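You operate a simulated robot arm through the tools that you are given. There is no shell and no other tool. Be economical: measure what you need, move in short steps, check, and stop when the job is done.

The job below is to be done with a simulated two-armed robot. You get a single attempt, and the scene is never put back.

JOB
Lock off the drive on the service card with the blue lock.
Fine: isolator off; hold the lock while you draw its pin; lock on the hasp, pin down, red tag on its hook, then press try.

Only the result counts: the job must be done as asked and must still hold three seconds after the hand-in. Knocking over, shifting, dropping, spilling or breaking anything else fails it.

ROBOT AND FRAMES
Two 7-joint arms with two-finger parallel grippers on one trunk, on a base that drives. Base frame: it is fixed to the floor where the robot stands at the start and does not move with it; the origin is under the middle of the robot, x ahead of it, y to its left, z up. Units: mm, rad, N and s.
The left shoulder is at the start at [70, 163, 1195], the right one opposite. With the tool pointing down near the work surface each hand reaches from about 100 to 800 mm from the robot's upright axis, wherever it stands, measured 20 degrees to its own side. Places, roughly: frame supply isolator [500, 0, 1000]; pin of the blue lock [500, 0, 700]; roll up supply isolator [500, -200, 1000]; try button [600, 400, 1100]; tufter hasp [600, 200, 1000]; tufter hook [600, 200, 900]; tufter supply isolator [500, 200, 1000]. Payload 3.43 kg a hand.
The tool frame of a hand sits at the grasp point between the pads (the TCP): z along the fingers, y along the line on which they close. The tips reach 34 mm beyond it. The gripper opens to 128 mm. The fingers are 24 mm wide and 12 mm thick; the gripper's body (48 by 130 mm) begins 96 mm behind the TCP.
Orientation is that of the tool frame in the base frame, as [roll, pitch, yaw] about the fixed x, y, z axes, in that order (R = Rz(yaw) Ry(pitch) Rx(roll)). With the fingers straight down and closing along the base's y, the tool's x points along the base's -x, its y along +y and its z along -z.

CONTROLS
- The arms move only by the tool jog_arm. It takes "left_steps", "right_steps" or both (then of equal length, played together; a hand with none holds still); each is a list of rows, each a list of 2 entries, a list of its own where there are three numbers: the shift along the base's x, y, z in m, then the turn, a rotation vector about the base's x, y, z in rad. In form: [[[tx, ty, tz], [ax, ay, az]], ...]. A call has 1 to 12 rows; each row is the pose to reach, as a shift and turn from the pose commanded when the call began. "left_grip" and "right_grip" are, for a hand that has rows, the gripper command, from -1 (shut) to 1 (fully open), values between in proportion, set as the call begins (left out, the last holds). A row lasts 0.2 s, in which the tool goes at most 50 mm and 0.15 rad; a call with a longer step from one row to the next is refused whole, and so is a gripper value outside its range. Where a pose cannot be reached the arm comes as near as it can. A force on the tool above 50 N (or 10 N above the force at the start of the call, whichever is more), or a blocked arm, ends the call early, and 0.2 s more pass. Each finger travels about 153 mm/s and halts on what it meets, pressing with about 27 N; the grip force reading is that of the motor and also rises with nothing between the fingers. The clock runs only during rows and for 0.2 s after the last one: add rows that repeat a pose to give the fingers time. It gives the time, the measured TCP pose, the force on the tool (base axes), the opening and the grip force at its end, in the units of the frame above (readings bear some noise), with the torque about the TCP (base axes, N m) and any sound that the robot's microphone picked up, and new pictures: "pictures" is both (left out), scene, wrist or none (wrist: the cameras of the hands that moved).
- Cameras (640 x 400 px; columns grow to the right, rows downward): "scene" is now at [136.6, 7.3, 1417.3]; the picture's right is [0.08, -1.00, 0.00], its down [-0.63, -0.05, -0.77] and it looks along [0.77, 0.06, -0.63] (base axes); focal length 214 px, centre (320, 200). "left" rides on the left gripper at [76, 11, -160] in its tool frame; the picture's right is [-0.15, 0.99, 0.00], its down [-0.88, -0.13, -0.46] and it looks along [-0.45, -0.07, 0.89] (tool axes); focal length 234 px, centre (320, 200). "right" rides on the right gripper at [76, -11, -160] in its tool frame; the picture's right is [0.15, 0.99, 0.00], its down [-0.88, 0.13, -0.46] and it looks along [-0.45, 0.07, 0.89] (tool axes); focal length 234 px, centre (320, 200). There is no depth. A picture from a camera that has moved, and an enlarged one, comes with that camera's place and axes in the base frame and with its lens.
- lift_body(by): slides the trunk up (or, below 0, down) by that many mm; the arms and the scene camera ride with it, the base frame stays. It gives what a move gives, with no picture.
- base_move(legs): drives the robot by 1 to 6 legs, each [ahead, left, turn to the left] in mm, mm and rad, along the robot's own axes; the way and the turn of a leg run together, so that a leg with both is an arc; at most 1500 mm and 3.142 rad a leg. The arms and the cameras ride along, it lands a little off, and it stops where it bumps. It gives what a move gives, and a new picture of the scene camera.
- pan_tilt(pan, tilt): turns the head with the scene camera to pan (to the left, within 1.501 rad either way) and tilt (down, from -0.506 to 1.204), counted from straight ahead of the robot. It gives what a move gives, and a new picture of the scene camera.
- close_up(camera, box): a new picture of the part [left, top, right, bottom] of that camera's present view, enlarged. The clock stands still meanwhile.
- hand_in(): hands the job in; it is judged then, once.

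Work in short steps. Places have to be worked out from the pictures, the camera data and where the tool is seen: move nearer, look again, correct. Check each grasp and each placing, and mend what went wrong. You have 120 turns and 260 pictures in all, those below and enlarged ones among them. Open the grippers and draw the arms clear of the work before you hand the job in, unless the task says otherwise; then end with one line.

The tools are called after "Request:" as a command line: name --argument value ..., lists and objects as JSON in quotes. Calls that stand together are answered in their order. jog_arm: Moves the arms, as the interface text tells. Its arguments: {"type":"object","properties":{"left_steps":{"type":"array","items":{"type":"array"}},"left_grip":{"type":"number"},"right_steps":{"type":"array","items":{"type":"array"}},"right_grip":{"type":"number"},"pictures":{"type":"string","enum":["both","scene","wrist","none"]}},"required":[]} The other tools are called the same way: lift_body (by) slides the trunk up or down; base_move (legs) drives the base; pan_tilt (pan, tilt) turns the head that bears the scene camera; close_up (camera, box) takes an enlarged picture of a part of a camera's view; hand_in () hands the job in.

At the start:

```text
time: 0.0
left_tool_pos: [479.1, 205.6, 1285.1]
left_ee_rot: [3.14, 0.0, 3.141]
left_ft_force: [0.8, -0.3, -0.2]
left_ft_torque: [-0.03, 0.0, -0.01]
left_width: 128.1
left_grasp_force: 0.0
right_tool_pos: [444.1, -270.7, 1301.4]
right_ee_rot: [-3.141, 0.0, -3.141]
right_ft_force: [-0.2, -0.1, 1.0]
right_ft_torque: [-0.02, -0.01, 0.02]
right_width: 127.9
right_grasp_force: 0.0
trunk travel left (down, up): [-675.0, 265.0]
robot x, y, heading: [-0.8, -2.1, -0.004]
head pan, tilt: [0.084, 0.688]
```

scene: 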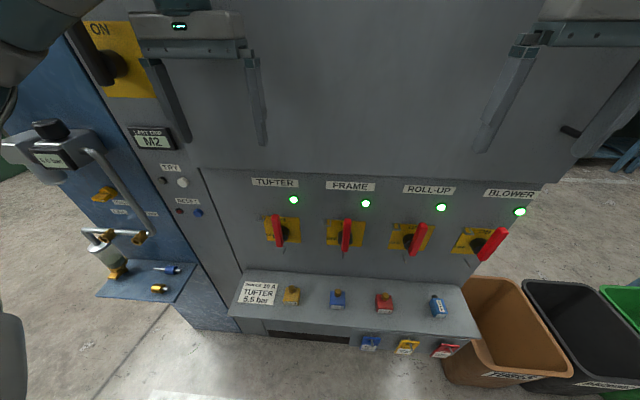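
right: 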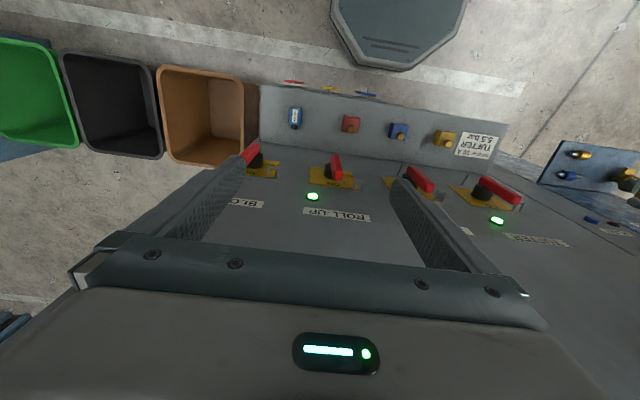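
left: 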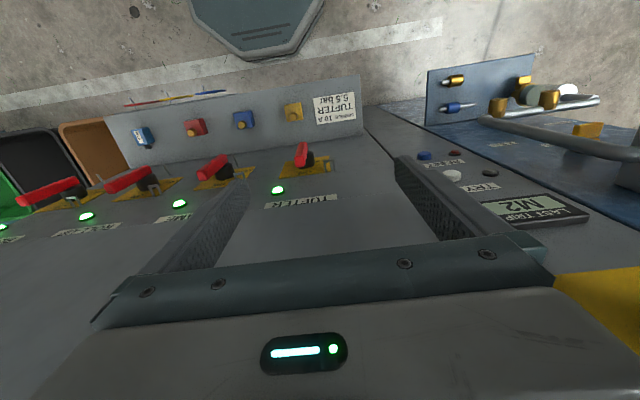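

The panel shows four isolators, with the service card apparently naming TUFTER. I'll enlarge the card, locks and isolators.

Request:
close_up --camera "scene" --box '[220, 260, 480, 370]'

Request:
close_up --camera "scene" --box '[220, 165, 400, 280]'

Request:
close_up --camera "scene" --box '[80, 110, 240, 310]'

```text
2.46 times, centred on (350, 315) of scene
camera zoom: at [136.6, 7.3, 1417.3], right [0.08, -1.0, 0.0], down [-0.63, -0.05, -0.77], along [0.77, 0.06, -0.63], focal length 528 px, centre (246, -83)
```

zoom: 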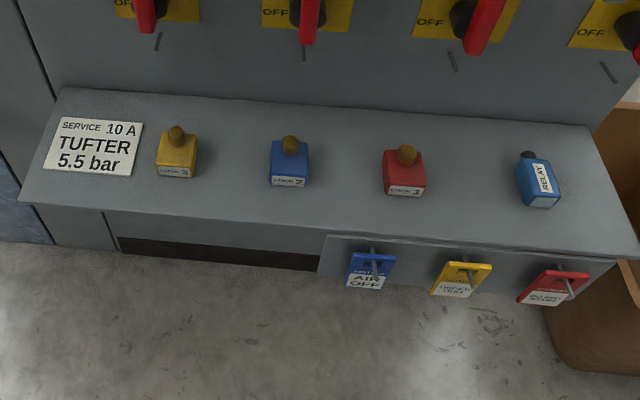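

```text
3.48 times, centred on (310, 222) of scene
camera zoom: at [136.6, 7.3, 1417.3], right [0.08, -1.0, 0.0], down [-0.63, -0.05, -0.77], along [0.77, 0.06, -0.63], focal length 746 px, centre (355, 122)
```

zoom: 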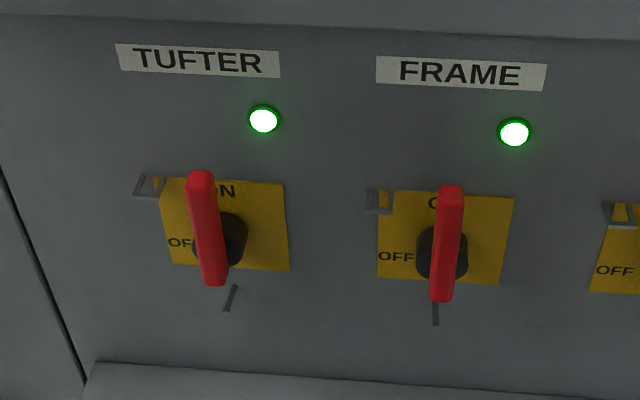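

```text
2.00 times, centred on (160, 210) of scene
camera zoom: at [136.6, 7.3, 1417.3], right [0.08, -1.0, 0.0], down [-0.63, -0.05, -0.77], along [0.77, 0.06, -0.63], focal length 429 px, centre (640, 180)
```

zoom: 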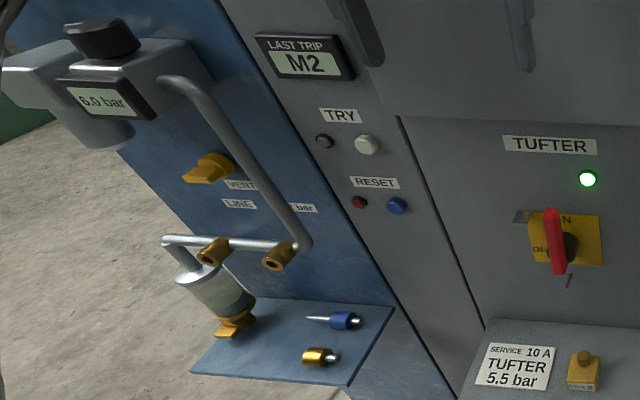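

The card reads TUFTER. Triangulating, I get the tufter handle near [535,155,968] and blue LOCK 2 near [467,-18,749]. I'll lower the trunk for easier reach, then turn the left hand level toward the panel for a close look.

Request:
lift_body --by -120

Request:
jog_arm --left_steps '[[[-0.01, -0.004, -0.015], [0, -0.14, 0]], [[-0.02, -0.008, -0.03], [0, -0.28, 0]], [[-0.03, -0.012, -0.045], [0, -0.42, 0]], [[-0.04, -0.016, -0.06], [0, -0.56, 0]], [[-0.05, -0.02, -0.075], [0, -0.7, 0]], [[-0.06, -0.024, -0.09], [0, -0.84, 0]], [[-0.07, -0.028, -0.105], [0, -0.98, 0]], [[-0.08, -0.032, -0.12], [0, -1.12, 0]], [[-0.09, -0.036, -0.135], [0, -1.26, 0]], [[-0.1, -0.04, -0.15], [0, -1.4, 0]], [[-0.11, -0.044, -0.16], [0, -1.54, 0]], [[-0.11, -0.044, -0.165], [0, -1.5708, 0]]]'

```text
time: 1.5
left_tool_pos: [479.2, 204.5, 1165.0]
left_ee_rot: [3.14, -0.001, 3.141]
left_ft_force: [0.5, -0.3, -0.2]
left_ft_torque: [-0.01, 0.0, -0.03]
left_width: 127.8
left_grasp_force: 0.0
right_tool_pos: [444.9, -271.9, 1182.0]
right_ee_rot: [3.141, 0.002, 3.141]
right_ft_force: [0.5, 0.3, 0.0]
right_ft_torque: [0.02, -0.01, 0.0]
right_width: 128.3
right_grasp_force: 0.0
trunk travel left (down, up): [-555.0, 385.0]
robot x, y, heading: [-1.1, 3.4, -0.003]
head pan, tilt: [0.084, 0.688]
```

```text
time: 4.0
left_tool_pos: [512.6, 30.5, 1034.1]
left_ee_rot: [-1.529, 1.467, -1.434]
left_ft_force: [-7.9, -0.3, 19.2]
left_ft_torque: [-1.33, -0.25, -0.6]
left_width: 127.9
left_grasp_force: 0.1
left hand out of reach, approached as far as the arm can: row 5, 6, 7, 8, 9, 10, 11, 12
right_tool_pos: [444.3, -271.8, 1181.6]
right_ee_rot: [3.138, -0.002, -3.141]
right_ft_force: [-0.4, 0.1, -1.0]
right_ft_torque: [0.01, 0.03, 0.01]
right_width: 127.9
right_grasp_force: 0.1
trunk travel left (down, up): [-555.0, 385.0]
robot x, y, heading: [1.4, -0.6, -0.0]
head pan, tilt: [0.084, 0.688]
stopped in row 12 (left hand): the force on the tool passed its limit at 92 N (the readings are from after the stop); the commanded pose is now the measured one
camera scene: at [134.6, 5.7, 1297.5], right [0.08, -1.0, 0.0], down [-0.63, -0.05, -0.77], along [0.77, 0.06, -0.63], focal length 214 px, centre (320, 200)
camera left: at [355.1, 18.6, 956.3], right [-0.1, 0.99, 0.04], down [-0.45, -0.08, 0.89], along [0.89, 0.07, 0.46], focal length 234 px, centre (320, 200)
```

scene: 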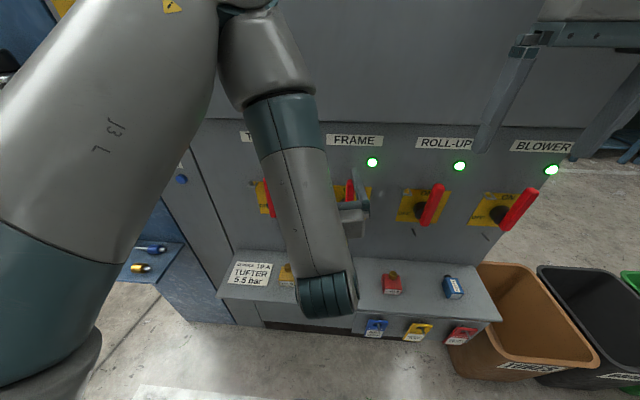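
left: 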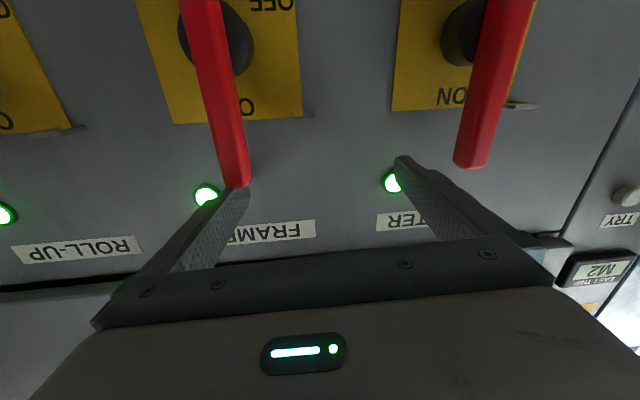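

The level pose was unreachable this close, so the hand drifted and pressed on something, probably the top of the FRAME handle. I'll raise the trunk a little to free it, then back the base off to get room.

Request:
lift_body --by 40

Request:
base_move --legs '[[-250, 0, 0]]'

```text
time: 4.8
left_tool_pos: [515.5, 31.9, 1071.2]
left_ee_rot: [-1.613, 1.47, -1.512]
left_ft_force: [0.3, 0.4, 0.1]
left_ft_torque: [0.01, -0.03, 0.01]
left_width: 128.0
left_grasp_force: 0.1
right_tool_pos: [445.1, -272.0, 1221.3]
right_ee_rot: [3.141, -0.001, 3.141]
right_ft_force: [0.0, -0.2, -0.7]
right_ft_torque: [0.03, 0.03, 0.05]
right_width: 127.8
right_grasp_force: 0.0
trunk travel left (down, up): [-595.0, 345.0]
robot x, y, heading: [-3.5, -0.8, 0.004]
head pan, tilt: [0.084, 0.688]
```

```text
time: 6.6
left_tool_pos: [269.0, 32.9, 1069.5]
left_ee_rot: [-1.604, 1.47, -1.502]
left_ft_force: [-0.5, -0.8, 0.0]
left_ft_torque: [0.02, -0.01, 0.04]
left_width: 128.0
left_grasp_force: 0.0
right_tool_pos: [197.6, -271.2, 1221.7]
right_ee_rot: [3.141, 0.001, -3.14]
right_ft_force: [-0.8, -0.1, 1.2]
right_ft_torque: [-0.01, 0.02, 0.0]
right_width: 128.2
right_grasp_force: 0.1
trunk travel left (down, up): [-595.0, 345.0]
robot x, y, heading: [-246.6, -1.7, 0.004]
head pan, tilt: [0.084, 0.688]
camera scene: at [-110.3, 7.0, 1337.3], right [0.08, -1.0, 0.0], down [-0.63, -0.05, -0.77], along [0.77, 0.07, -0.63], focal length 214 px, centre (320, 200)
```

scene: 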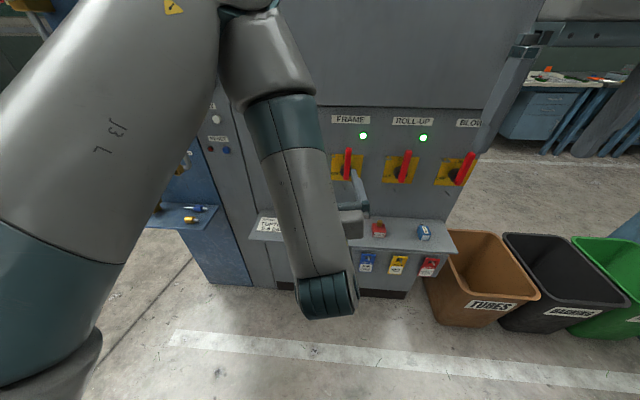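

The hand is free and nothing looks disturbed. Now I'll bring the left hand square and level in front of the tufter isolator for a look.

Request:
jog_arm --left_steps '[[[0.0, 0.03, -0.015], [0.02, 0, -0.02]], [[0.0, 0.07, -0.03], [0.05, 0, -0.05]], [[0.03, 0.1, -0.05], [0.07, 0, -0.07]], [[0.06, 0.117, -0.065], [0.1, 0, -0.1]], [[0.1, 0.117, -0.07], [0.1, 0, -0.1]]]'

```text
time: 7.8
left_tool_pos: [367.9, 153.1, 1000.8]
left_ee_rot: [-0.601, 1.567, -0.601]
left_ft_force: [-0.5, 1.0, -0.3]
left_ft_torque: [0.0, 0.0, -0.02]
left_width: 128.1
left_grasp_force: 0.0
left hand out of reach, approached as far as the arm can: row 1, 2, 3, 4
right_tool_pos: [196.7, -267.4, 1223.3]
right_ee_rot: [-3.14, 0.0, -3.139]
right_ft_force: [0.6, 0.7, -0.1]
right_ft_torque: [-0.04, -0.03, -0.03]
right_width: 128.0
right_grasp_force: 0.1
trunk travel left (down, up): [-595.0, 345.0]
robot x, y, heading: [-247.0, 0.6, 0.004]
head pan, tilt: [0.084, 0.688]
camera scene: at [-110.9, 10.5, 1337.4], right [0.08, -1.0, 0.0], down [-0.63, -0.06, -0.77], along [0.77, 0.06, -0.63], focal length 214 px, centre (320, 200)
camera left: at [207.6, 164.4, 924.3], right [0.0, 0.99, 0.14], down [-0.46, -0.13, 0.88], along [0.89, -0.07, 0.45], focal length 234 px, centre (320, 200)
```

scene: 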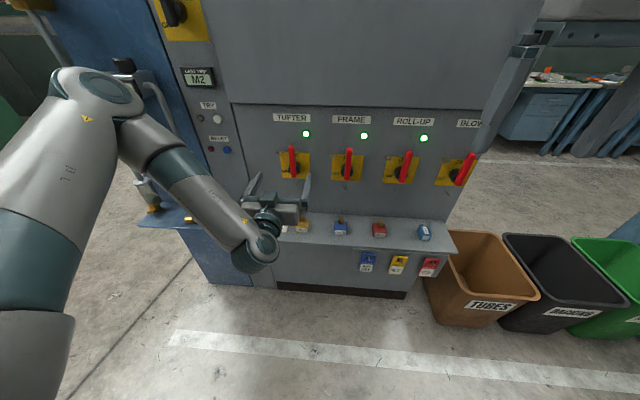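
left: 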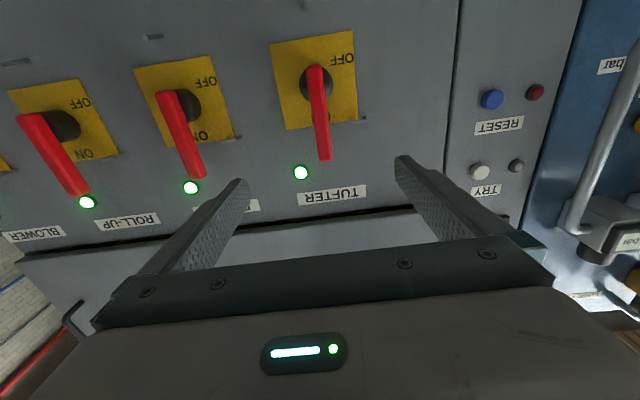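

Two views give the tufter lever as x≈535, y≈157, pivoting near z≈922 with its tip at z≈1028, and the hasp near [565,215,980]. I'll enlarge the hasp and hook.

Request:
close_up --camera "left" --box '[240, 20, 400, 200]'

Request:
close_up --camera "scene" --box '[250, 105, 370, 245]'

Request:
close_up --camera "scene" --box '[310, 210, 460, 300]'

Request:
close_up --camera "left" --box '[440, 60, 580, 220]'

```text
2.22 times, centred on (320, 110) of left
camera zoom: at [207.6, 164.4, 924.3], right [0.0, 0.99, 0.14], down [-0.46, -0.13, 0.88], along [0.89, -0.07, 0.45], focal length 520 px, centre (320, 400)
```

zoom: 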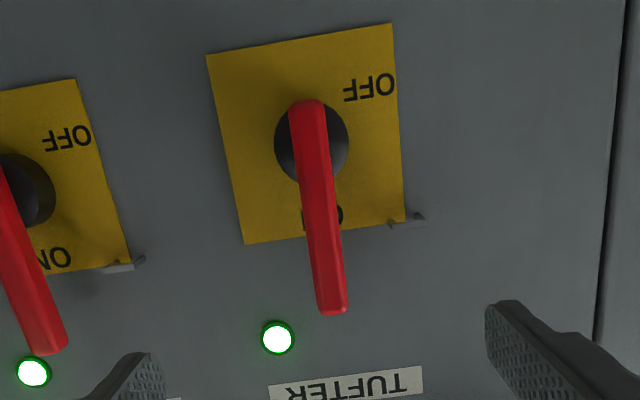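

```text
2.86 times, centred on (310, 175) of scene
camera zoom: at [-110.9, 10.5, 1337.4], right [0.08, -1.0, 0.0], down [-0.63, -0.06, -0.77], along [0.77, 0.06, -0.63], focal length 613 px, centre (349, 271)
```

zoom: 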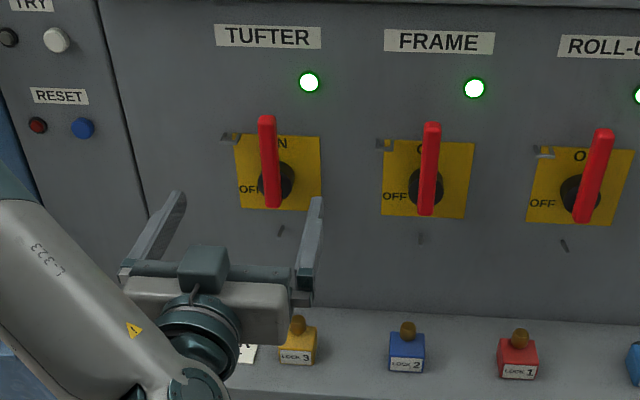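

```text
4.27 times, centred on (385, 255) of scene
camera zoom: at [-110.9, 10.5, 1337.4], right [0.08, -1.0, 0.0], down [-0.63, -0.06, -0.77], along [0.77, 0.06, -0.63], focal length 915 px, centre (43, -35)
```

zoom: 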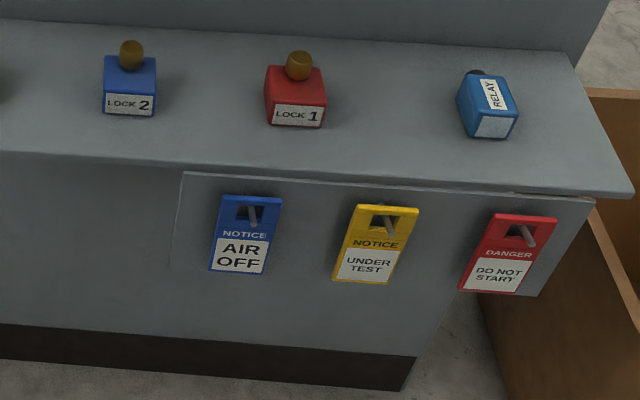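

```text
2.50 times, centred on (510, 140) of left
camera zoom: at [207.6, 164.4, 924.3], right [0.0, 0.99, 0.14], down [-0.46, -0.13, 0.88], along [0.89, -0.07, 0.45], focal length 585 px, centre (-155, 350)
```

zoom: 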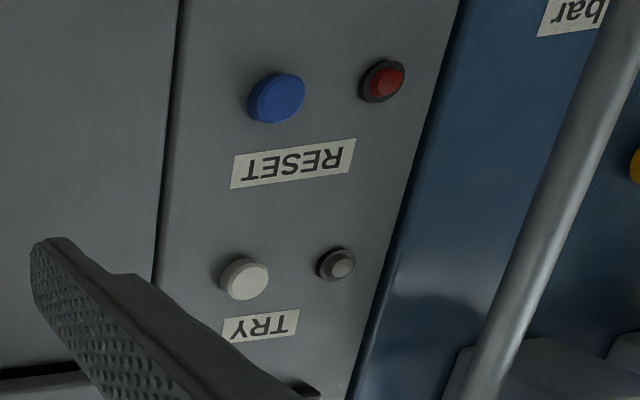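

Panel face is x≈581, isolator pivot ≈(y158, z929), hasp ≈[566,213,985]. I'll narrow the left gripper and bring it around the lever at z≈950.

Request:
jog_arm --left_steps '[[[0, 0.005, -0.03], [0, 0, 0]], [[0.01, 0.005, -0.051], [0, 0, 0]], [[0.05, 0.005, -0.051], [0, 0, 0]], [[0.09, 0.005, -0.051], [0, 0, 0]], [[0.12, 0.005, -0.051], [0, 0, 0]], [[0.14, 0.005, -0.051], [0, 0, 0]], [[0.14, 0.005, -0.051], [0, 0, 0]]]' --left_grip -0.1

```text
time: 9.4
left_tool_pos: [508.6, 156.3, 949.6]
left_ee_rot: [0.021, 1.567, 0.025]
left_ft_force: [0.7, -1.1, -0.8]
left_ft_torque: [-0.01, -0.03, 0.02]
left_width: 57.5
left_grasp_force: 0.0
right_tool_pos: [200.0, -270.6, 1221.8]
right_ee_rot: [3.141, 0.001, -3.14]
right_ft_force: [0.2, 0.5, 0.2]
right_ft_torque: [0.0, 0.04, 0.0]
right_width: 128.0
right_grasp_force: 0.0
trunk travel left (down, up): [-595.0, 345.0]
robot x, y, heading: [-245.7, -1.0, 0.002]
head pan, tilt: [0.084, 0.688]
camera scene: at [-110.6, 7.0, 1337.3], right [0.08, -1.0, 0.0], down [-0.63, -0.05, -0.77], along [0.77, 0.07, -0.63], focal length 214 px, centre (320, 200)
camera left: at [349.5, 168.5, 873.6], right [0.0, 0.99, 0.15], down [-0.46, -0.13, 0.88], along [0.89, -0.07, 0.45], focal length 234 px, centre (320, 200)
```

scene: 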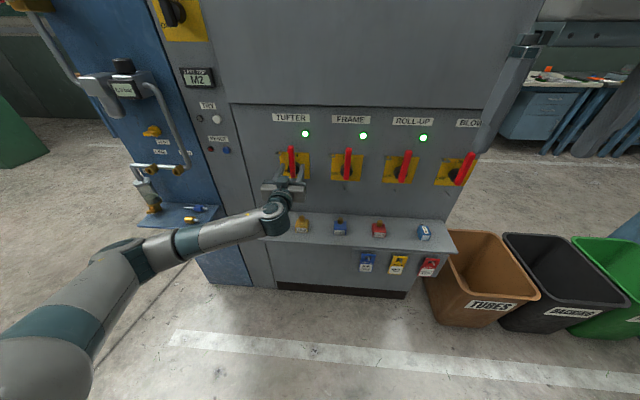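
left: 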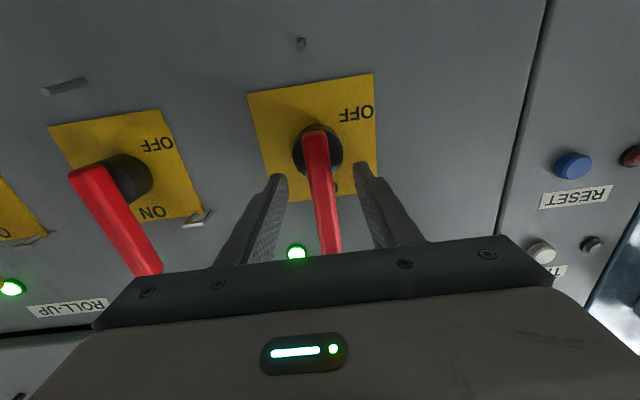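

The lever sits between the fingers. I'll go 8 mm deeper and close on it.

Request:
jog_arm --left_steps '[[[0.008, 0.001, 0], [0, 0, 0]], [[0.008, 0.001, 0], [0, 0, 0]], [[0.008, 0.001, 0], [0, 0, 0]]]' --left_grip -1 --pictures "wrist"

```text
time: 10.0
left_tool_pos: [506.7, 158.5, 955.7]
left_ee_rot: [-0.222, 1.558, -0.223]
left_ft_force: [-32.8, 3.2, 8.6]
left_ft_torque: [0.05, -0.52, 0.43]
left_width: 19.7
left_grasp_force: 45.1
right_tool_pos: [192.4, -270.0, 1225.5]
right_ee_rot: [-3.142, 0.002, -3.136]
right_ft_force: [-0.6, 0.9, 0.1]
right_ft_torque: [-0.04, 0.03, 0.0]
right_width: 127.9
right_grasp_force: 0.0
trunk travel left (down, up): [-595.0, 345.0]
robot x, y, heading: [-250.1, -1.2, 0.006]
head pan, tilt: [0.084, 0.688]
stopped in row 2 (left hand): the force on the tool passed its limit at 58 N (the readings are from after the stop); the commanded pose is now the measured one
camera left: at [348.5, 170.0, 877.9], right [0.0, 0.99, 0.14], down [-0.47, -0.13, 0.88], along [0.88, -0.07, 0.46], focal length 234 px, centre (320, 200)
```

left: 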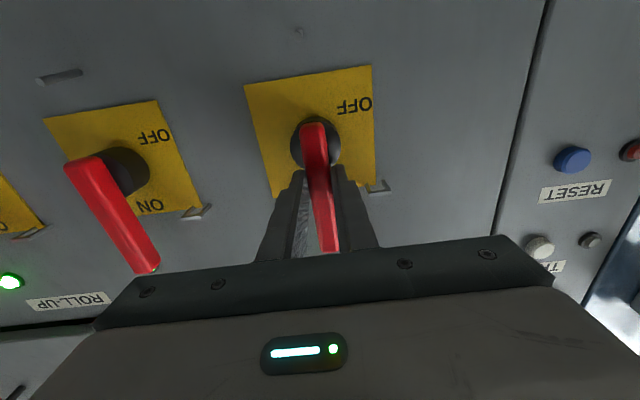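

Gripped (20 mm wide); the tips touched the hub. I'll turn the lever 90° toward OFF (top to the left) on an arc around the pivot, easing back 3 mm.

Request:
jog_arm --left_steps '[[[-0.003, 0.004, 0], [-0.143, 0, 0]], [[-0.003, 0.008, -0.001], [-0.286, 0, 0]], [[-0.003, 0.011, -0.002], [-0.428, 0, 0]], [[-0.003, 0.015, -0.004], [-0.571, 0, 0]], [[-0.003, 0.018, -0.007], [-0.714, 0, 0]], [[-0.003, 0.02, -0.009], [-0.857, 0, 0]], [[-0.003, 0.023, -0.012], [-1.0, 0, 0]], [[-0.003, 0.0245, -0.016], [-1.142, 0, 0]], [[-0.003, 0.026, -0.019], [-1.285, 0, 0]], [[-0.003, 0.027, -0.023], [-1.428, 0, 0]], [[-0.003, 0.027, -0.027], [-1.571, 0, 0]], [[-0.003, 0.027, -0.028], [-1.62, 0, 0]]]'

```text
time: 12.2
left_tool_pos: [507.3, 187.6, 934.2]
left_ee_rot: [-1.549, 0.224, -1.577]
left_ft_force: [-11.0, -19.3, 21.8]
left_ft_torque: [-1.04, 0.3, 0.86]
left_width: 22.0
left_grasp_force: 45.1
right_tool_pos: [192.0, -273.4, 1222.6]
right_ee_rot: [-3.141, 0.005, 3.141]
right_ft_force: [-0.2, 0.8, 1.0]
right_ft_torque: [-0.08, -0.01, 0.04]
right_width: 128.0
right_grasp_force: 0.1
trunk travel left (down, up): [-595.0, 345.0]
robot x, y, heading: [-247.5, 0.5, -0.003]
head pan, tilt: [0.084, 0.688]
stopped in row 10 (left hand): the force on the tool passed its limit at 59 N (the readings are from after the stop); the commanded pose is now the measured one
camera scene: at [-116.4, 4.7, 1337.5], right [0.08, -1.0, 0.0], down [-0.63, -0.05, -0.78], along [0.77, 0.06, -0.63], focal length 214 px, centre (320, 200)
camera left: at [348.0, 118.4, 903.3], right [0.02, 0.36, -0.93], down [-0.45, 0.83, 0.31], along [0.89, 0.42, 0.18], focal length 234 px, centre (320, 200)
```

scene: 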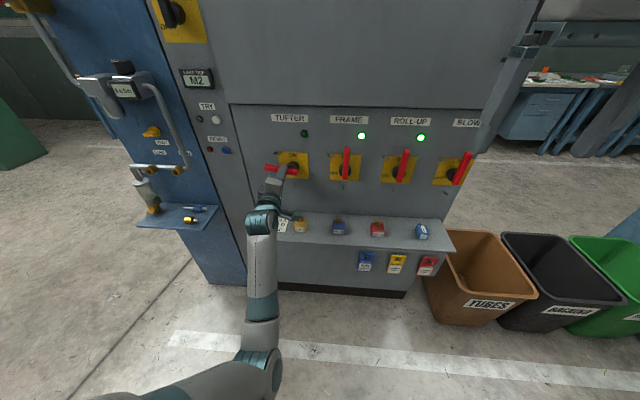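
left: 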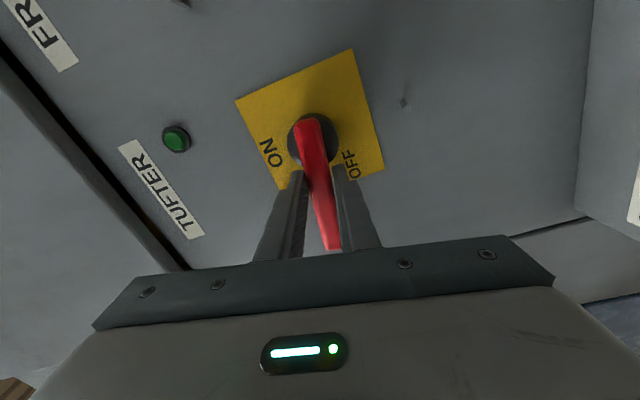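

The tufter lamp went out. I'll check the lever angle up close.

Request:
close_up --camera "scene" --box '[240, 110, 340, 220]'

```text
3.64 times, centred on (290, 165) of scene
camera zoom: at [-116.4, 4.7, 1337.5], right [0.08, -1.0, 0.0], down [-0.63, -0.05, -0.78], along [0.77, 0.06, -0.63], focal length 780 px, centre (429, 327)
```

zoom: 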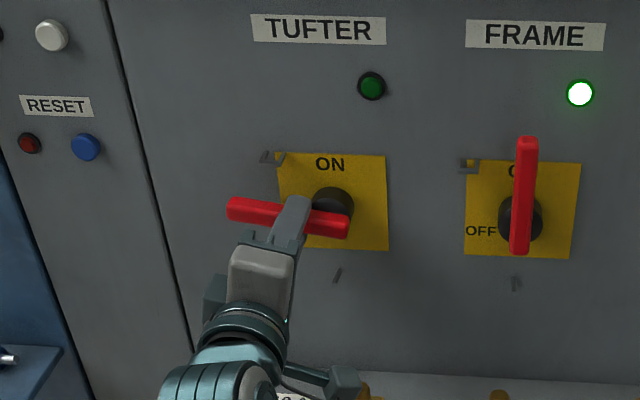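

The lever looks about 0.15 rad short of horizontal. I'll finish the turn, then release and back off.

Request:
jog_arm --left_steps '[[[0, 0, -0.002], [-0.07, 0, 0]], [[0, 0, -0.005], [-0.14, 0, 0]], [[0, 0, -0.006], [-0.2, 0, 0]]]' --pictures "wrist"

Request:
close_up --camera "scene" --box '[240, 110, 340, 220]'

```text
time: 12.7
left_tool_pos: [509.6, 190.9, 933.7]
left_ee_rot: [-1.542, 0.17, -1.587]
left_ft_force: [-6.6, -22.3, 22.8]
left_ft_torque: [-1.15, 0.38, -0.72]
left_width: 21.7
left_grasp_force: 45.4
right_tool_pos: [190.8, -275.9, 1223.2]
right_ee_rot: [-3.141, 0.002, 3.134]
right_ft_force: [1.1, 1.6, -0.1]
right_ft_torque: [-0.06, -0.01, -0.02]
right_width: 127.8
right_grasp_force: 0.0
trunk travel left (down, up): [-595.0, 345.0]
robot x, y, heading: [-250.7, -1.5, -0.002]
head pan, tilt: [0.084, 0.688]
stopped in row 2 (left hand): the force on the tool passed its limit at 58 N (the readings are from after the stop); the commanded pose is now the measured one
camera left: at [348.3, 121.0, 905.0], right [0.03, 0.31, -0.95], down [-0.45, 0.85, 0.26], along [0.89, 0.42, 0.17], focal length 234 px, centre (320, 200)
```

left: 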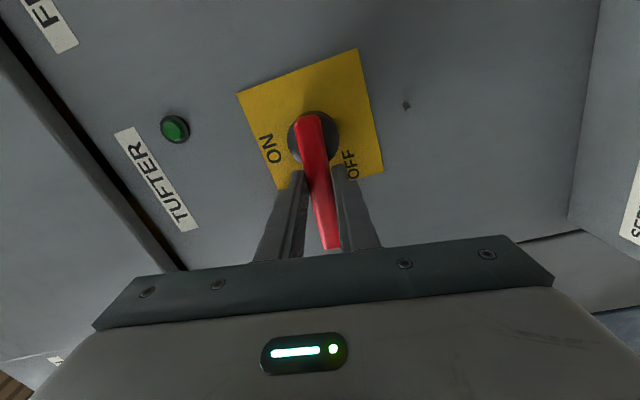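

```text
3.64 times, centred on (290, 165) of scene
camera zoom: at [-116.7, 3.9, 1337.7], right [0.08, -1.0, 0.0], down [-0.63, -0.05, -0.78], along [0.77, 0.06, -0.63], focal length 780 px, centre (429, 327)
```

zoom: 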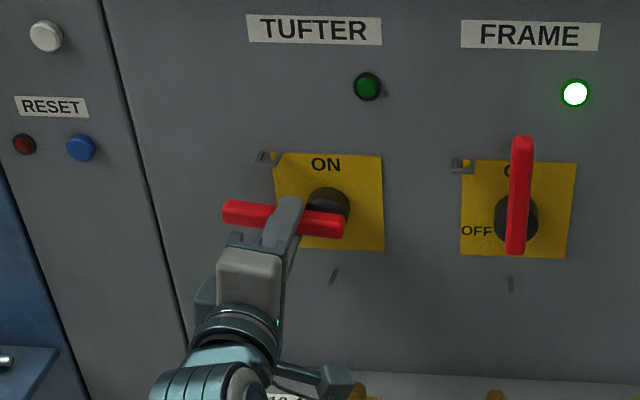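

The lever still measures ~0.12 rad above horizontal. I'll release, back out, and then press down on the lever's far end with shut fingers for better leverage.

Request:
jog_arm --left_steps '[[[0, 0, 0], [0, 0, 0]], [[-0.03, 0, 0], [0, 0, 0]], [[-0.07, 0, 0], [0, 0, 0]], [[-0.07, 0.02, 0.03], [-0.05, 0, 0]], [[-0.07, 0.055, 0.05], [-0.12, 0, 0]], [[-0.07, 0.06, 0.05], [-0.17, 0, 0]]]' --left_grip -0.3

Request:
close_up --camera "scene" --box '[240, 110, 340, 220]'

```text
time: 14.1
left_tool_pos: [441.6, 275.9, 976.5]
left_ee_rot: [-1.555, 0.058, -1.558]
left_ft_force: [0.1, -0.9, 0.2]
left_ft_torque: [-0.01, 0.0, -0.01]
left_width: 44.7
left_grasp_force: 0.0
right_tool_pos: [195.0, -274.2, 1220.9]
right_ee_rot: [-3.141, 0.001, 3.138]
right_ft_force: [0.3, 0.3, 0.6]
right_ft_torque: [0.03, -0.02, 0.0]
right_width: 128.1
right_grasp_force: 0.0
trunk travel left (down, up): [-595.0, 345.0]
robot x, y, heading: [-249.8, -3.7, -0.006]
head pan, tilt: [0.084, 0.688]
camera scene: at [-112.0, 4.9, 1337.3], right [0.08, -1.0, 0.0], down [-0.63, -0.05, -0.77], along [0.77, 0.06, -0.63], focal length 214 px, centre (320, 200)
camera left: at [283.4, 199.7, 958.8], right [0.01, 0.2, -0.98], down [-0.47, 0.87, 0.17], along [0.88, 0.46, 0.1], focal length 234 px, centre (320, 200)
```

scene: 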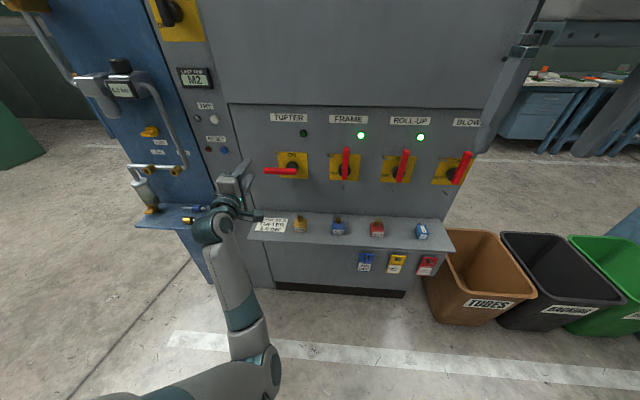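
left: 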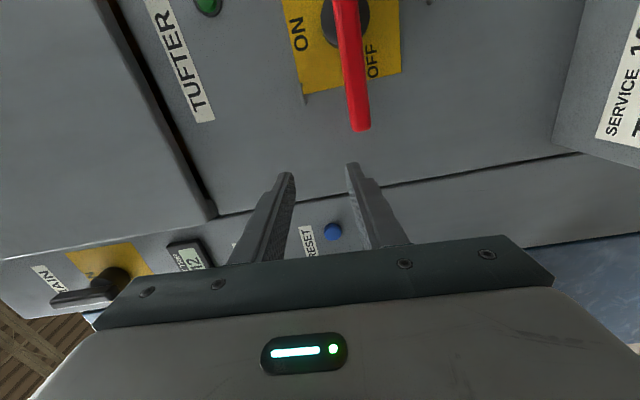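

```text
3.64 times, centred on (290, 165) of scene
camera zoom: at [-112.0, 4.9, 1337.3], right [0.08, -1.0, 0.0], down [-0.63, -0.05, -0.77], along [0.77, 0.06, -0.63], focal length 780 px, centre (429, 327)
```

zoom: 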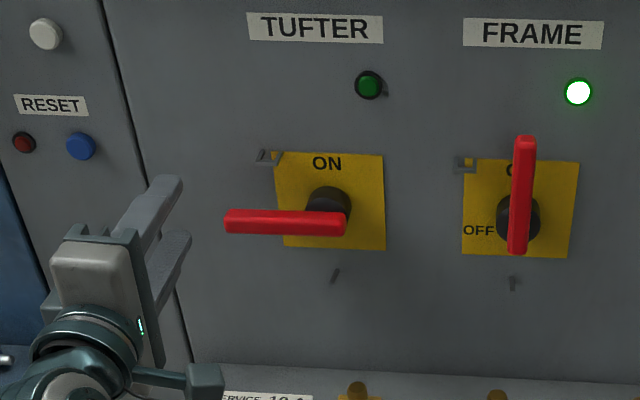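

The lever has settled level: isolator OFF. Now I'll study the blue lock, the hasp and the hook at high magnification.

Request:
close_up --camera "scene" --box '[322, 205, 354, 241]'

Request:
close_up --camera "scene" --box '[270, 142, 302, 190]'

Request:
close_up --camera "scene" --box '[405, 250, 445, 280]'

```text
11.11 times, centred on (338, 223) of scene
camera zoom: at [-112.0, 4.9, 1337.3], right [0.08, -1.0, 0.0], down [-0.63, -0.05, -0.77], along [0.77, 0.06, -0.63], focal length 2383 px, centre (120, -56)
```

zoom: 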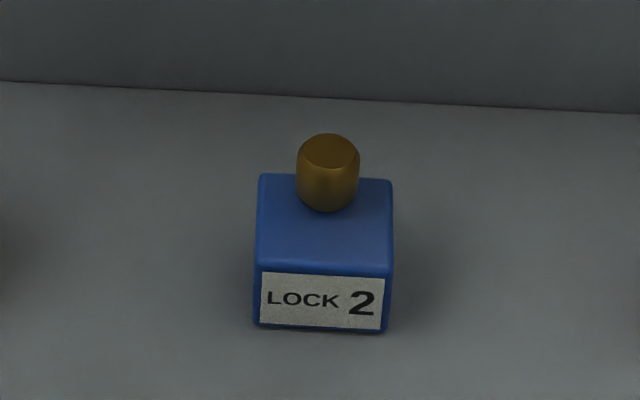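

```text
8.33 times, centred on (286, 166) of scene
camera zoom: at [-112.0, 4.9, 1337.3], right [0.08, -1.0, 0.0], down [-0.63, -0.05, -0.77], along [0.77, 0.06, -0.63], focal length 1787 px, centre (603, 483)
```

zoom: 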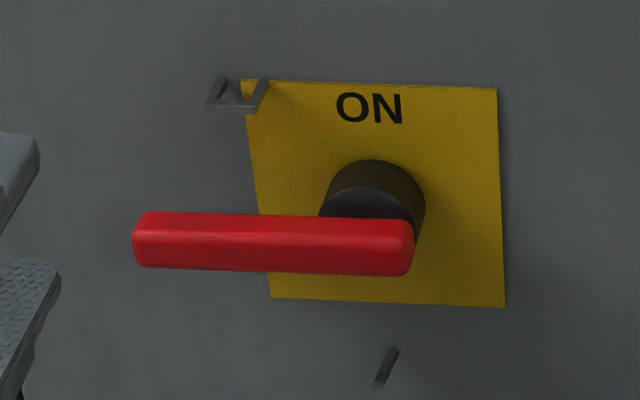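

```text
13.33 times, centred on (425, 265) of scene
camera zoom: at [-112.0, 4.9, 1337.3], right [0.08, -1.0, 0.0], down [-0.63, -0.05, -0.77], along [0.77, 0.06, -0.63], focal length 2860 px, centre (-1080, -667)
```

zoom: 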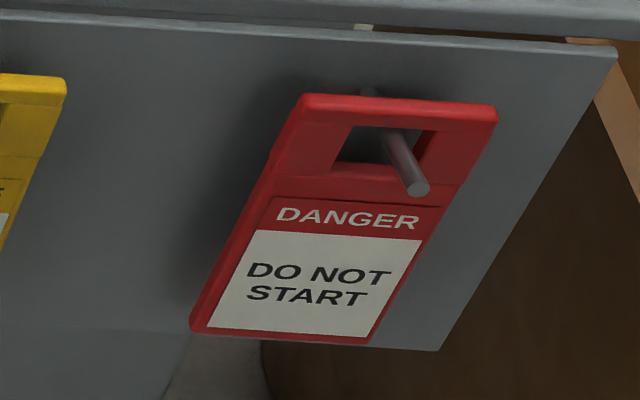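

The lock is a ~45×48×29 mm block on the shelf (z≈697) with its pin knob near its back at about [500,-23,726–749]. The hasp is a U-bracket sticking out of the panel, so I'll grip the lock body from the front with the right hand. First I lower the trunk and turn the right hand level in free space.

Request:
lift_body --by -150

Request:
jog_arm --right_steps '[[[0.02, 0.01, -0.02], [0, -0.14, 0]], [[0.05, 0.02, -0.03], [0, -0.28, 0]], [[0.08, 0.03, -0.04], [0, -0.42, 0]], [[0.11, 0.04, -0.06], [0, -0.56, 0]], [[0.14, 0.05, -0.07], [0, -0.7, 0]], [[0.16, 0.06, -0.08], [0, -0.84, 0]], [[0.17, 0.08, -0.09], [0, -0.98, 0]], [[0.18, 0.1, -0.11], [0, -1.12, 0]], [[0.18, 0.12, -0.13], [0, -1.26, 0]], [[0.18, 0.14, -0.15], [0, -1.4, 0]], [[0.18, 0.16, -0.17], [0, -1.54, 0]], [[0.18, 0.18, -0.18], [0, -1.5708, 0]]]'

```text
time: 15.9
left_tool_pos: [441.6, 276.9, 829.0]
left_ee_rot: [-1.551, 0.057, -1.559]
left_ft_force: [0.4, -0.2, -0.4]
left_ft_torque: [0.0, 0.01, 0.0]
left_width: 45.1
left_grasp_force: 0.0
right_tool_pos: [195.3, -275.7, 1072.6]
right_ee_rot: [3.139, 0.0, 3.136]
right_ft_force: [0.0, 0.3, 0.1]
right_ft_torque: [0.03, -0.01, 0.01]
right_width: 128.0
right_grasp_force: 0.1
trunk travel left (down, up): [-445.0, 495.0]
robot x, y, heading: [-249.0, -0.6, -0.002]
head pan, tilt: [0.084, 0.688]
```

```text
time: 18.5
left_tool_pos: [442.8, 275.9, 829.0]
left_ee_rot: [-1.551, 0.054, -1.558]
left_ft_force: [0.9, -0.7, 0.5]
left_ft_torque: [0.01, -0.02, 0.03]
left_width: 44.9
left_grasp_force: 0.1
right_tool_pos: [374.2, -94.5, 893.2]
right_ee_rot: [1.496, 1.561, 1.499]
right_ft_force: [0.8, -0.8, -0.5]
right_ft_torque: [0.0, -0.08, 0.12]
right_width: 128.3
right_grasp_force: 0.0
right hand out of reach, approached as far as the arm can: row 10
trunk travel left (down, up): [-445.0, 495.0]
robot x, y, heading: [-250.5, -0.8, -0.006]
head pan, tilt: [0.084, 0.688]
camera scene: at [-110.7, 4.9, 1186.9], right [0.08, -1.0, 0.0], down [-0.63, -0.05, -0.77], along [0.77, 0.06, -0.64], focal length 214 px, centre (320, 200)
camera right: at [214.6, -104.4, 816.6], right [0.0, 0.99, -0.14], down [-0.46, 0.12, 0.88], along [0.89, 0.06, 0.45], focal length 234 px, centre (320, 200)
```

scene: 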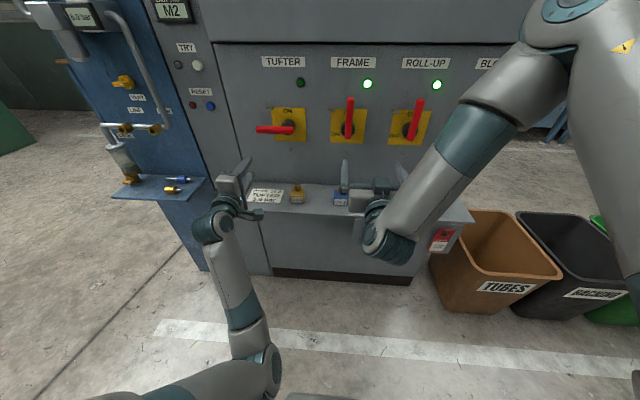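
right: 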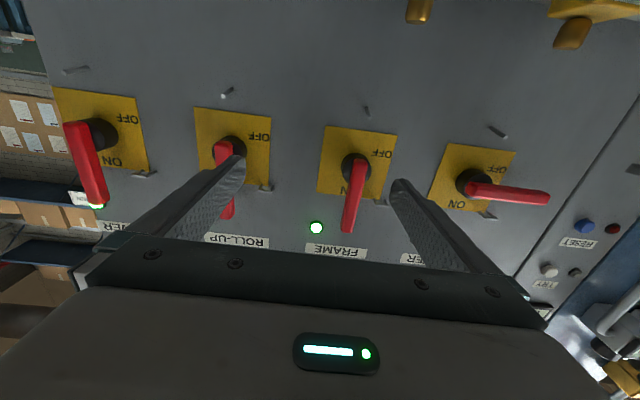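

The right hand is level. I'll lower it in front of the blue lock (x short of the lock), opened to ~80 mm.

Request:
jog_arm --right_steps '[[[0, 0.02, -0.04], [0, 0, 0]], [[0, 0.05, -0.08], [0, 0, 0]], [[0, 0.072, -0.12], [0, 0, 0]], [[0, 0.072, -0.155], [0, 0, 0]], [[0, 0.072, -0.176], [0, 0, 0]], [[0, 0.072, -0.176], [0, 0, 0]]]' --right_grip 0.25 --pictures "scene"

Request:
close_up --camera "scene" --box '[270, 160, 430, 260]'

```text
time: 19.9
left_tool_pos: [442.4, 274.5, 830.8]
left_ee_rot: [-1.55, 0.053, -1.556]
left_ft_force: [-0.2, -0.1, -0.1]
left_ft_torque: [0.03, 0.0, 0.01]
left_width: 44.8
left_grasp_force: 0.0
right_tool_pos: [367.6, -6.6, 730.4]
right_ee_rot: [2.414, 1.563, 2.403]
right_ft_force: [0.6, 0.5, -0.7]
right_ft_torque: [-0.01, -0.02, 0.0]
right_width: 80.1
right_grasp_force: 0.0
right hand out of reach, approached as far as the arm can: row 4, 5, 6
trunk travel left (down, up): [-445.0, 495.0]
robot x, y, heading: [-245.8, 0.3, -0.005]
head pan, tilt: [0.084, 0.688]
camera scene: at [-112.0, 5.2, 1187.3], right [0.08, -1.0, 0.0], down [-0.63, -0.05, -0.77], along [0.77, 0.06, -0.63], focal length 214 px, centre (320, 200)
```

scene: 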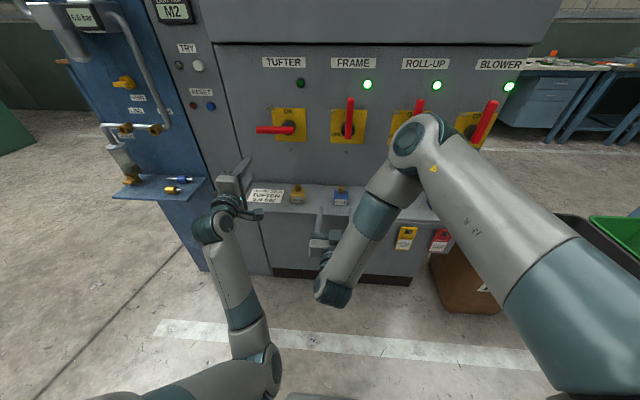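

```text
4.00 times, centred on (350, 210) of scene
camera zoom: at [-112.0, 5.2, 1187.3], right [0.08, -1.0, 0.0], down [-0.63, -0.05, -0.77], along [0.77, 0.06, -0.63], focal length 858 px, centre (200, 160)
```

zoom: 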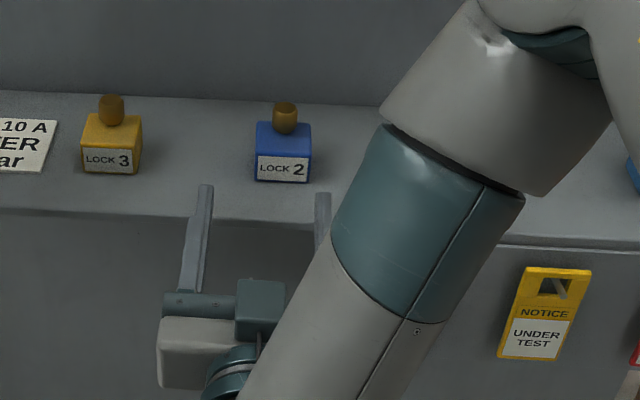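

The right hand is just inside its near limit here. I'll back the base 80 mm to give it room.

Request:
base_move --legs '[[-80, 0, 0]]'

Request:
jog_arm --right_steps '[[[0.04, -0.008, -0.005], [0, 0, 0]], [[0.07, -0.014, -0.014], [0, 0, 0]], [[0.09, -0.015, -0.016], [0, 0, 0]], [[0.09, -0.015, -0.016], [0, 0, 0]]]' --pictures "wrist"

Request:
close_up --camera "scene" --box '[280, 150, 400, 225]'

```text
time: 20.9
left_tool_pos: [360.8, 275.0, 831.4]
left_ee_rot: [-1.549, 0.055, -1.559]
left_ft_force: [-0.5, -0.1, -1.0]
left_ft_torque: [0.01, 0.04, 0.01]
left_width: 44.8
left_grasp_force: 0.1
right_tool_pos: [286.5, -6.9, 731.7]
right_ee_rot: [2.321, 1.563, 2.311]
right_ft_force: [0.0, -0.5, 0.6]
right_ft_torque: [-0.02, 0.02, -0.01]
right_width: 80.1
right_grasp_force: 0.1
trunk travel left (down, up): [-445.0, 495.0]
robot x, y, heading: [-327.4, -0.3, -0.006]
head pan, tilt: [0.084, 0.688]
camera scene: at [-194.3, 5.5, 1187.5], right [0.08, -1.0, 0.0], down [-0.63, -0.05, -0.77], along [0.77, 0.06, -0.63], focal length 214 px, centre (320, 200)
```

scene: 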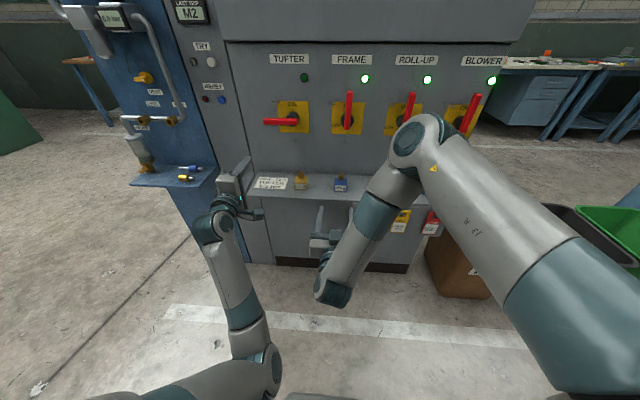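

```text
time: 21.9
left_tool_pos: [361.9, 276.6, 831.3]
left_ee_rot: [-1.548, 0.057, -1.558]
left_ft_force: [1.0, -0.3, -0.1]
left_ft_torque: [0.03, 0.02, -0.02]
left_width: 44.8
left_grasp_force: 0.1
right_tool_pos: [369.8, 5.0, 733.7]
right_ee_rot: [2.876, 1.552, 2.844]
right_ft_force: [-0.9, 0.9, -0.5]
right_ft_torque: [0.02, 0.02, 0.0]
right_width: 79.9
right_grasp_force: 0.1
right hand out of reach, approached as far as the arm can: row 1, 2, 3, 4
trunk travel left (down, up): [-445.0, 495.0]
robot x, y, heading: [-329.9, -1.6, -0.01]
head pan, tilt: [0.084, 0.688]
camera right: at [206.4, -1.9, 660.7], right [0.03, 0.99, -0.14], down [-0.43, 0.14, 0.89], along [0.9, 0.04, 0.43], focal length 234 px, centre (320, 200)
```

right: 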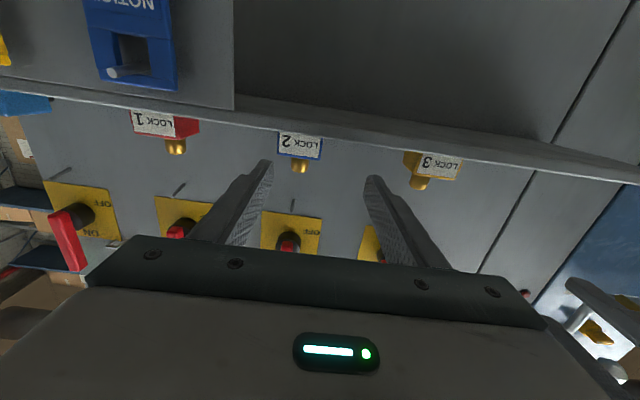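

```text
5.33 times, centred on (340, 188) of scene
camera zoom: at [-193.0, 5.6, 1187.3], right [0.08, -1.0, 0.0], down [-0.63, -0.05, -0.77], along [0.77, 0.06, -0.63], focal length 1144 px, centre (213, 267)
```

zoom: 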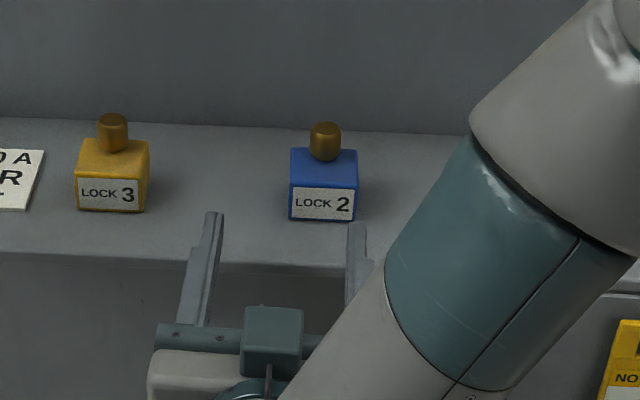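

The wrist is at a limit this low. I'll raise the right hand, then drop the trunk 170 mm so the level pose becomes comfortable.

Request:
jog_arm --right_steps '[[[0.0, -0.01, 0.04], [0, 0, 0]], [[0.0, -0.02, 0.08], [0, 0, 0]], [[0.0, -0.03, 0.12], [0, 0, 0]], [[0.0, -0.03, 0.16], [0, 0, 0]]]' --pictures "none"

Request:
lift_body --by -170

Request:
jog_arm --right_steps '[[[0.0, 0, 0.0], [0, 0, 0]], [[0.0, 0.0, 0.0], [0, 0, 0]]]' --pictures "scene"

```text
time: 22.9
left_tool_pos: [361.0, 276.4, 831.4]
left_ee_rot: [-1.547, 0.055, -1.558]
left_ft_force: [0.0, 0.4, -0.5]
left_ft_torque: [0.01, -0.02, 0.02]
left_width: 45.0
left_grasp_force: 0.1
right_tool_pos: [366.2, -26.1, 892.1]
right_ee_rot: [2.437, 1.561, 2.429]
right_ft_force: [-0.6, -0.2, 0.4]
right_ft_torque: [-0.03, -0.03, 0.0]
right_width: 80.1
right_grasp_force: 0.0
trunk travel left (down, up): [-445.0, 495.0]
robot x, y, heading: [-329.5, -2.3, -0.009]
head pan, tilt: [0.084, 0.688]
```

```text
time: 24.8
left_tool_pos: [362.0, 276.6, 661.4]
left_ee_rot: [-1.548, 0.053, -1.559]
left_ft_force: [0.0, 0.1, 0.1]
left_ft_torque: [-0.02, 0.01, -0.01]
left_width: 44.9
left_grasp_force: 0.0
right_tool_pos: [366.6, -25.5, 721.9]
right_ee_rot: [2.411, 1.562, 2.397]
right_ft_force: [0.5, -0.2, 0.4]
right_ft_torque: [-0.03, 0.05, -0.01]
right_width: 80.2
right_grasp_force: 0.1
trunk travel left (down, up): [-275.0, 665.0]
robot x, y, heading: [-328.5, -6.0, -0.006]
head pan, tilt: [0.084, 0.688]
```

```text
time: 25.4
left_tool_pos: [362.9, 275.8, 660.8]
left_ee_rot: [-1.549, 0.055, -1.558]
left_ft_force: [-0.3, 0.2, 0.5]
left_ft_torque: [-0.02, 0.01, -0.02]
left_width: 45.1
left_grasp_force: 0.1
right_tool_pos: [366.6, -25.9, 721.3]
right_ee_rot: [2.43, 1.562, 2.42]
right_ft_force: [-0.2, 0.6, -0.1]
right_ft_torque: [-0.01, -0.02, 0.01]
right_width: 80.1
right_grasp_force: 0.1
trunk travel left (down, up): [-275.0, 665.0]
robot x, y, heading: [-332.6, -1.7, -0.01]
head pan, tilt: [0.084, 0.688]
camera scene: at [-192.9, 5.5, 1017.3], right [0.08, -1.0, 0.0], down [-0.63, -0.05, -0.77], along [0.77, 0.06, -0.63], focal length 214 px, centre (320, 200)
```

scene: 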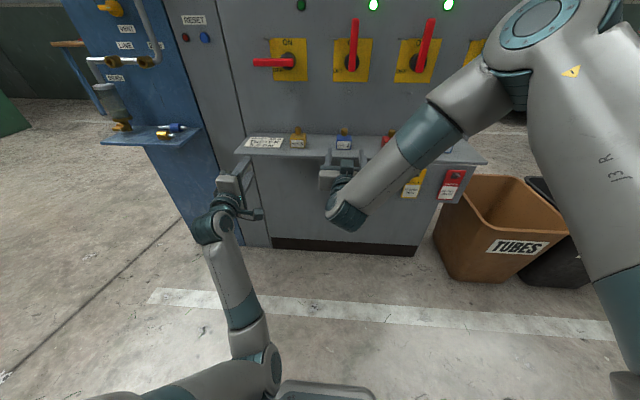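

Good pose. I'll zoom in to check the hand's height and alignment with the lock.

Request:
close_up --camera "scene" --box '[310, 115, 378, 165]'

Request:
close_up --camera "right" --box '[200, 60, 440, 260]'

```text
8.00 times, centred on (344, 140) of scene
camera zoom: at [-192.9, 5.5, 1017.3], right [0.08, -1.0, 0.0], down [-0.63, -0.05, -0.77], along [0.77, 0.06, -0.63], focal length 1716 px, centre (128, 680)
```

zoom: 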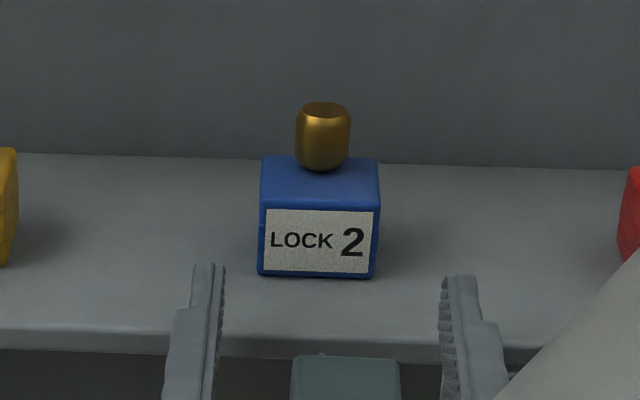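

```text
2.00 times, centred on (320, 160) of right
camera zoom: at [206.7, -35.4, 645.9], right [0.01, 0.99, -0.14], down [-0.45, 0.13, 0.88], along [0.89, 0.05, 0.45], focal length 468 px, centre (320, 280)
```

zoom: 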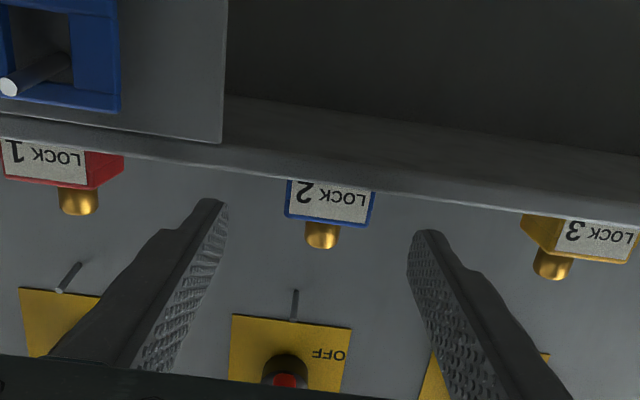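

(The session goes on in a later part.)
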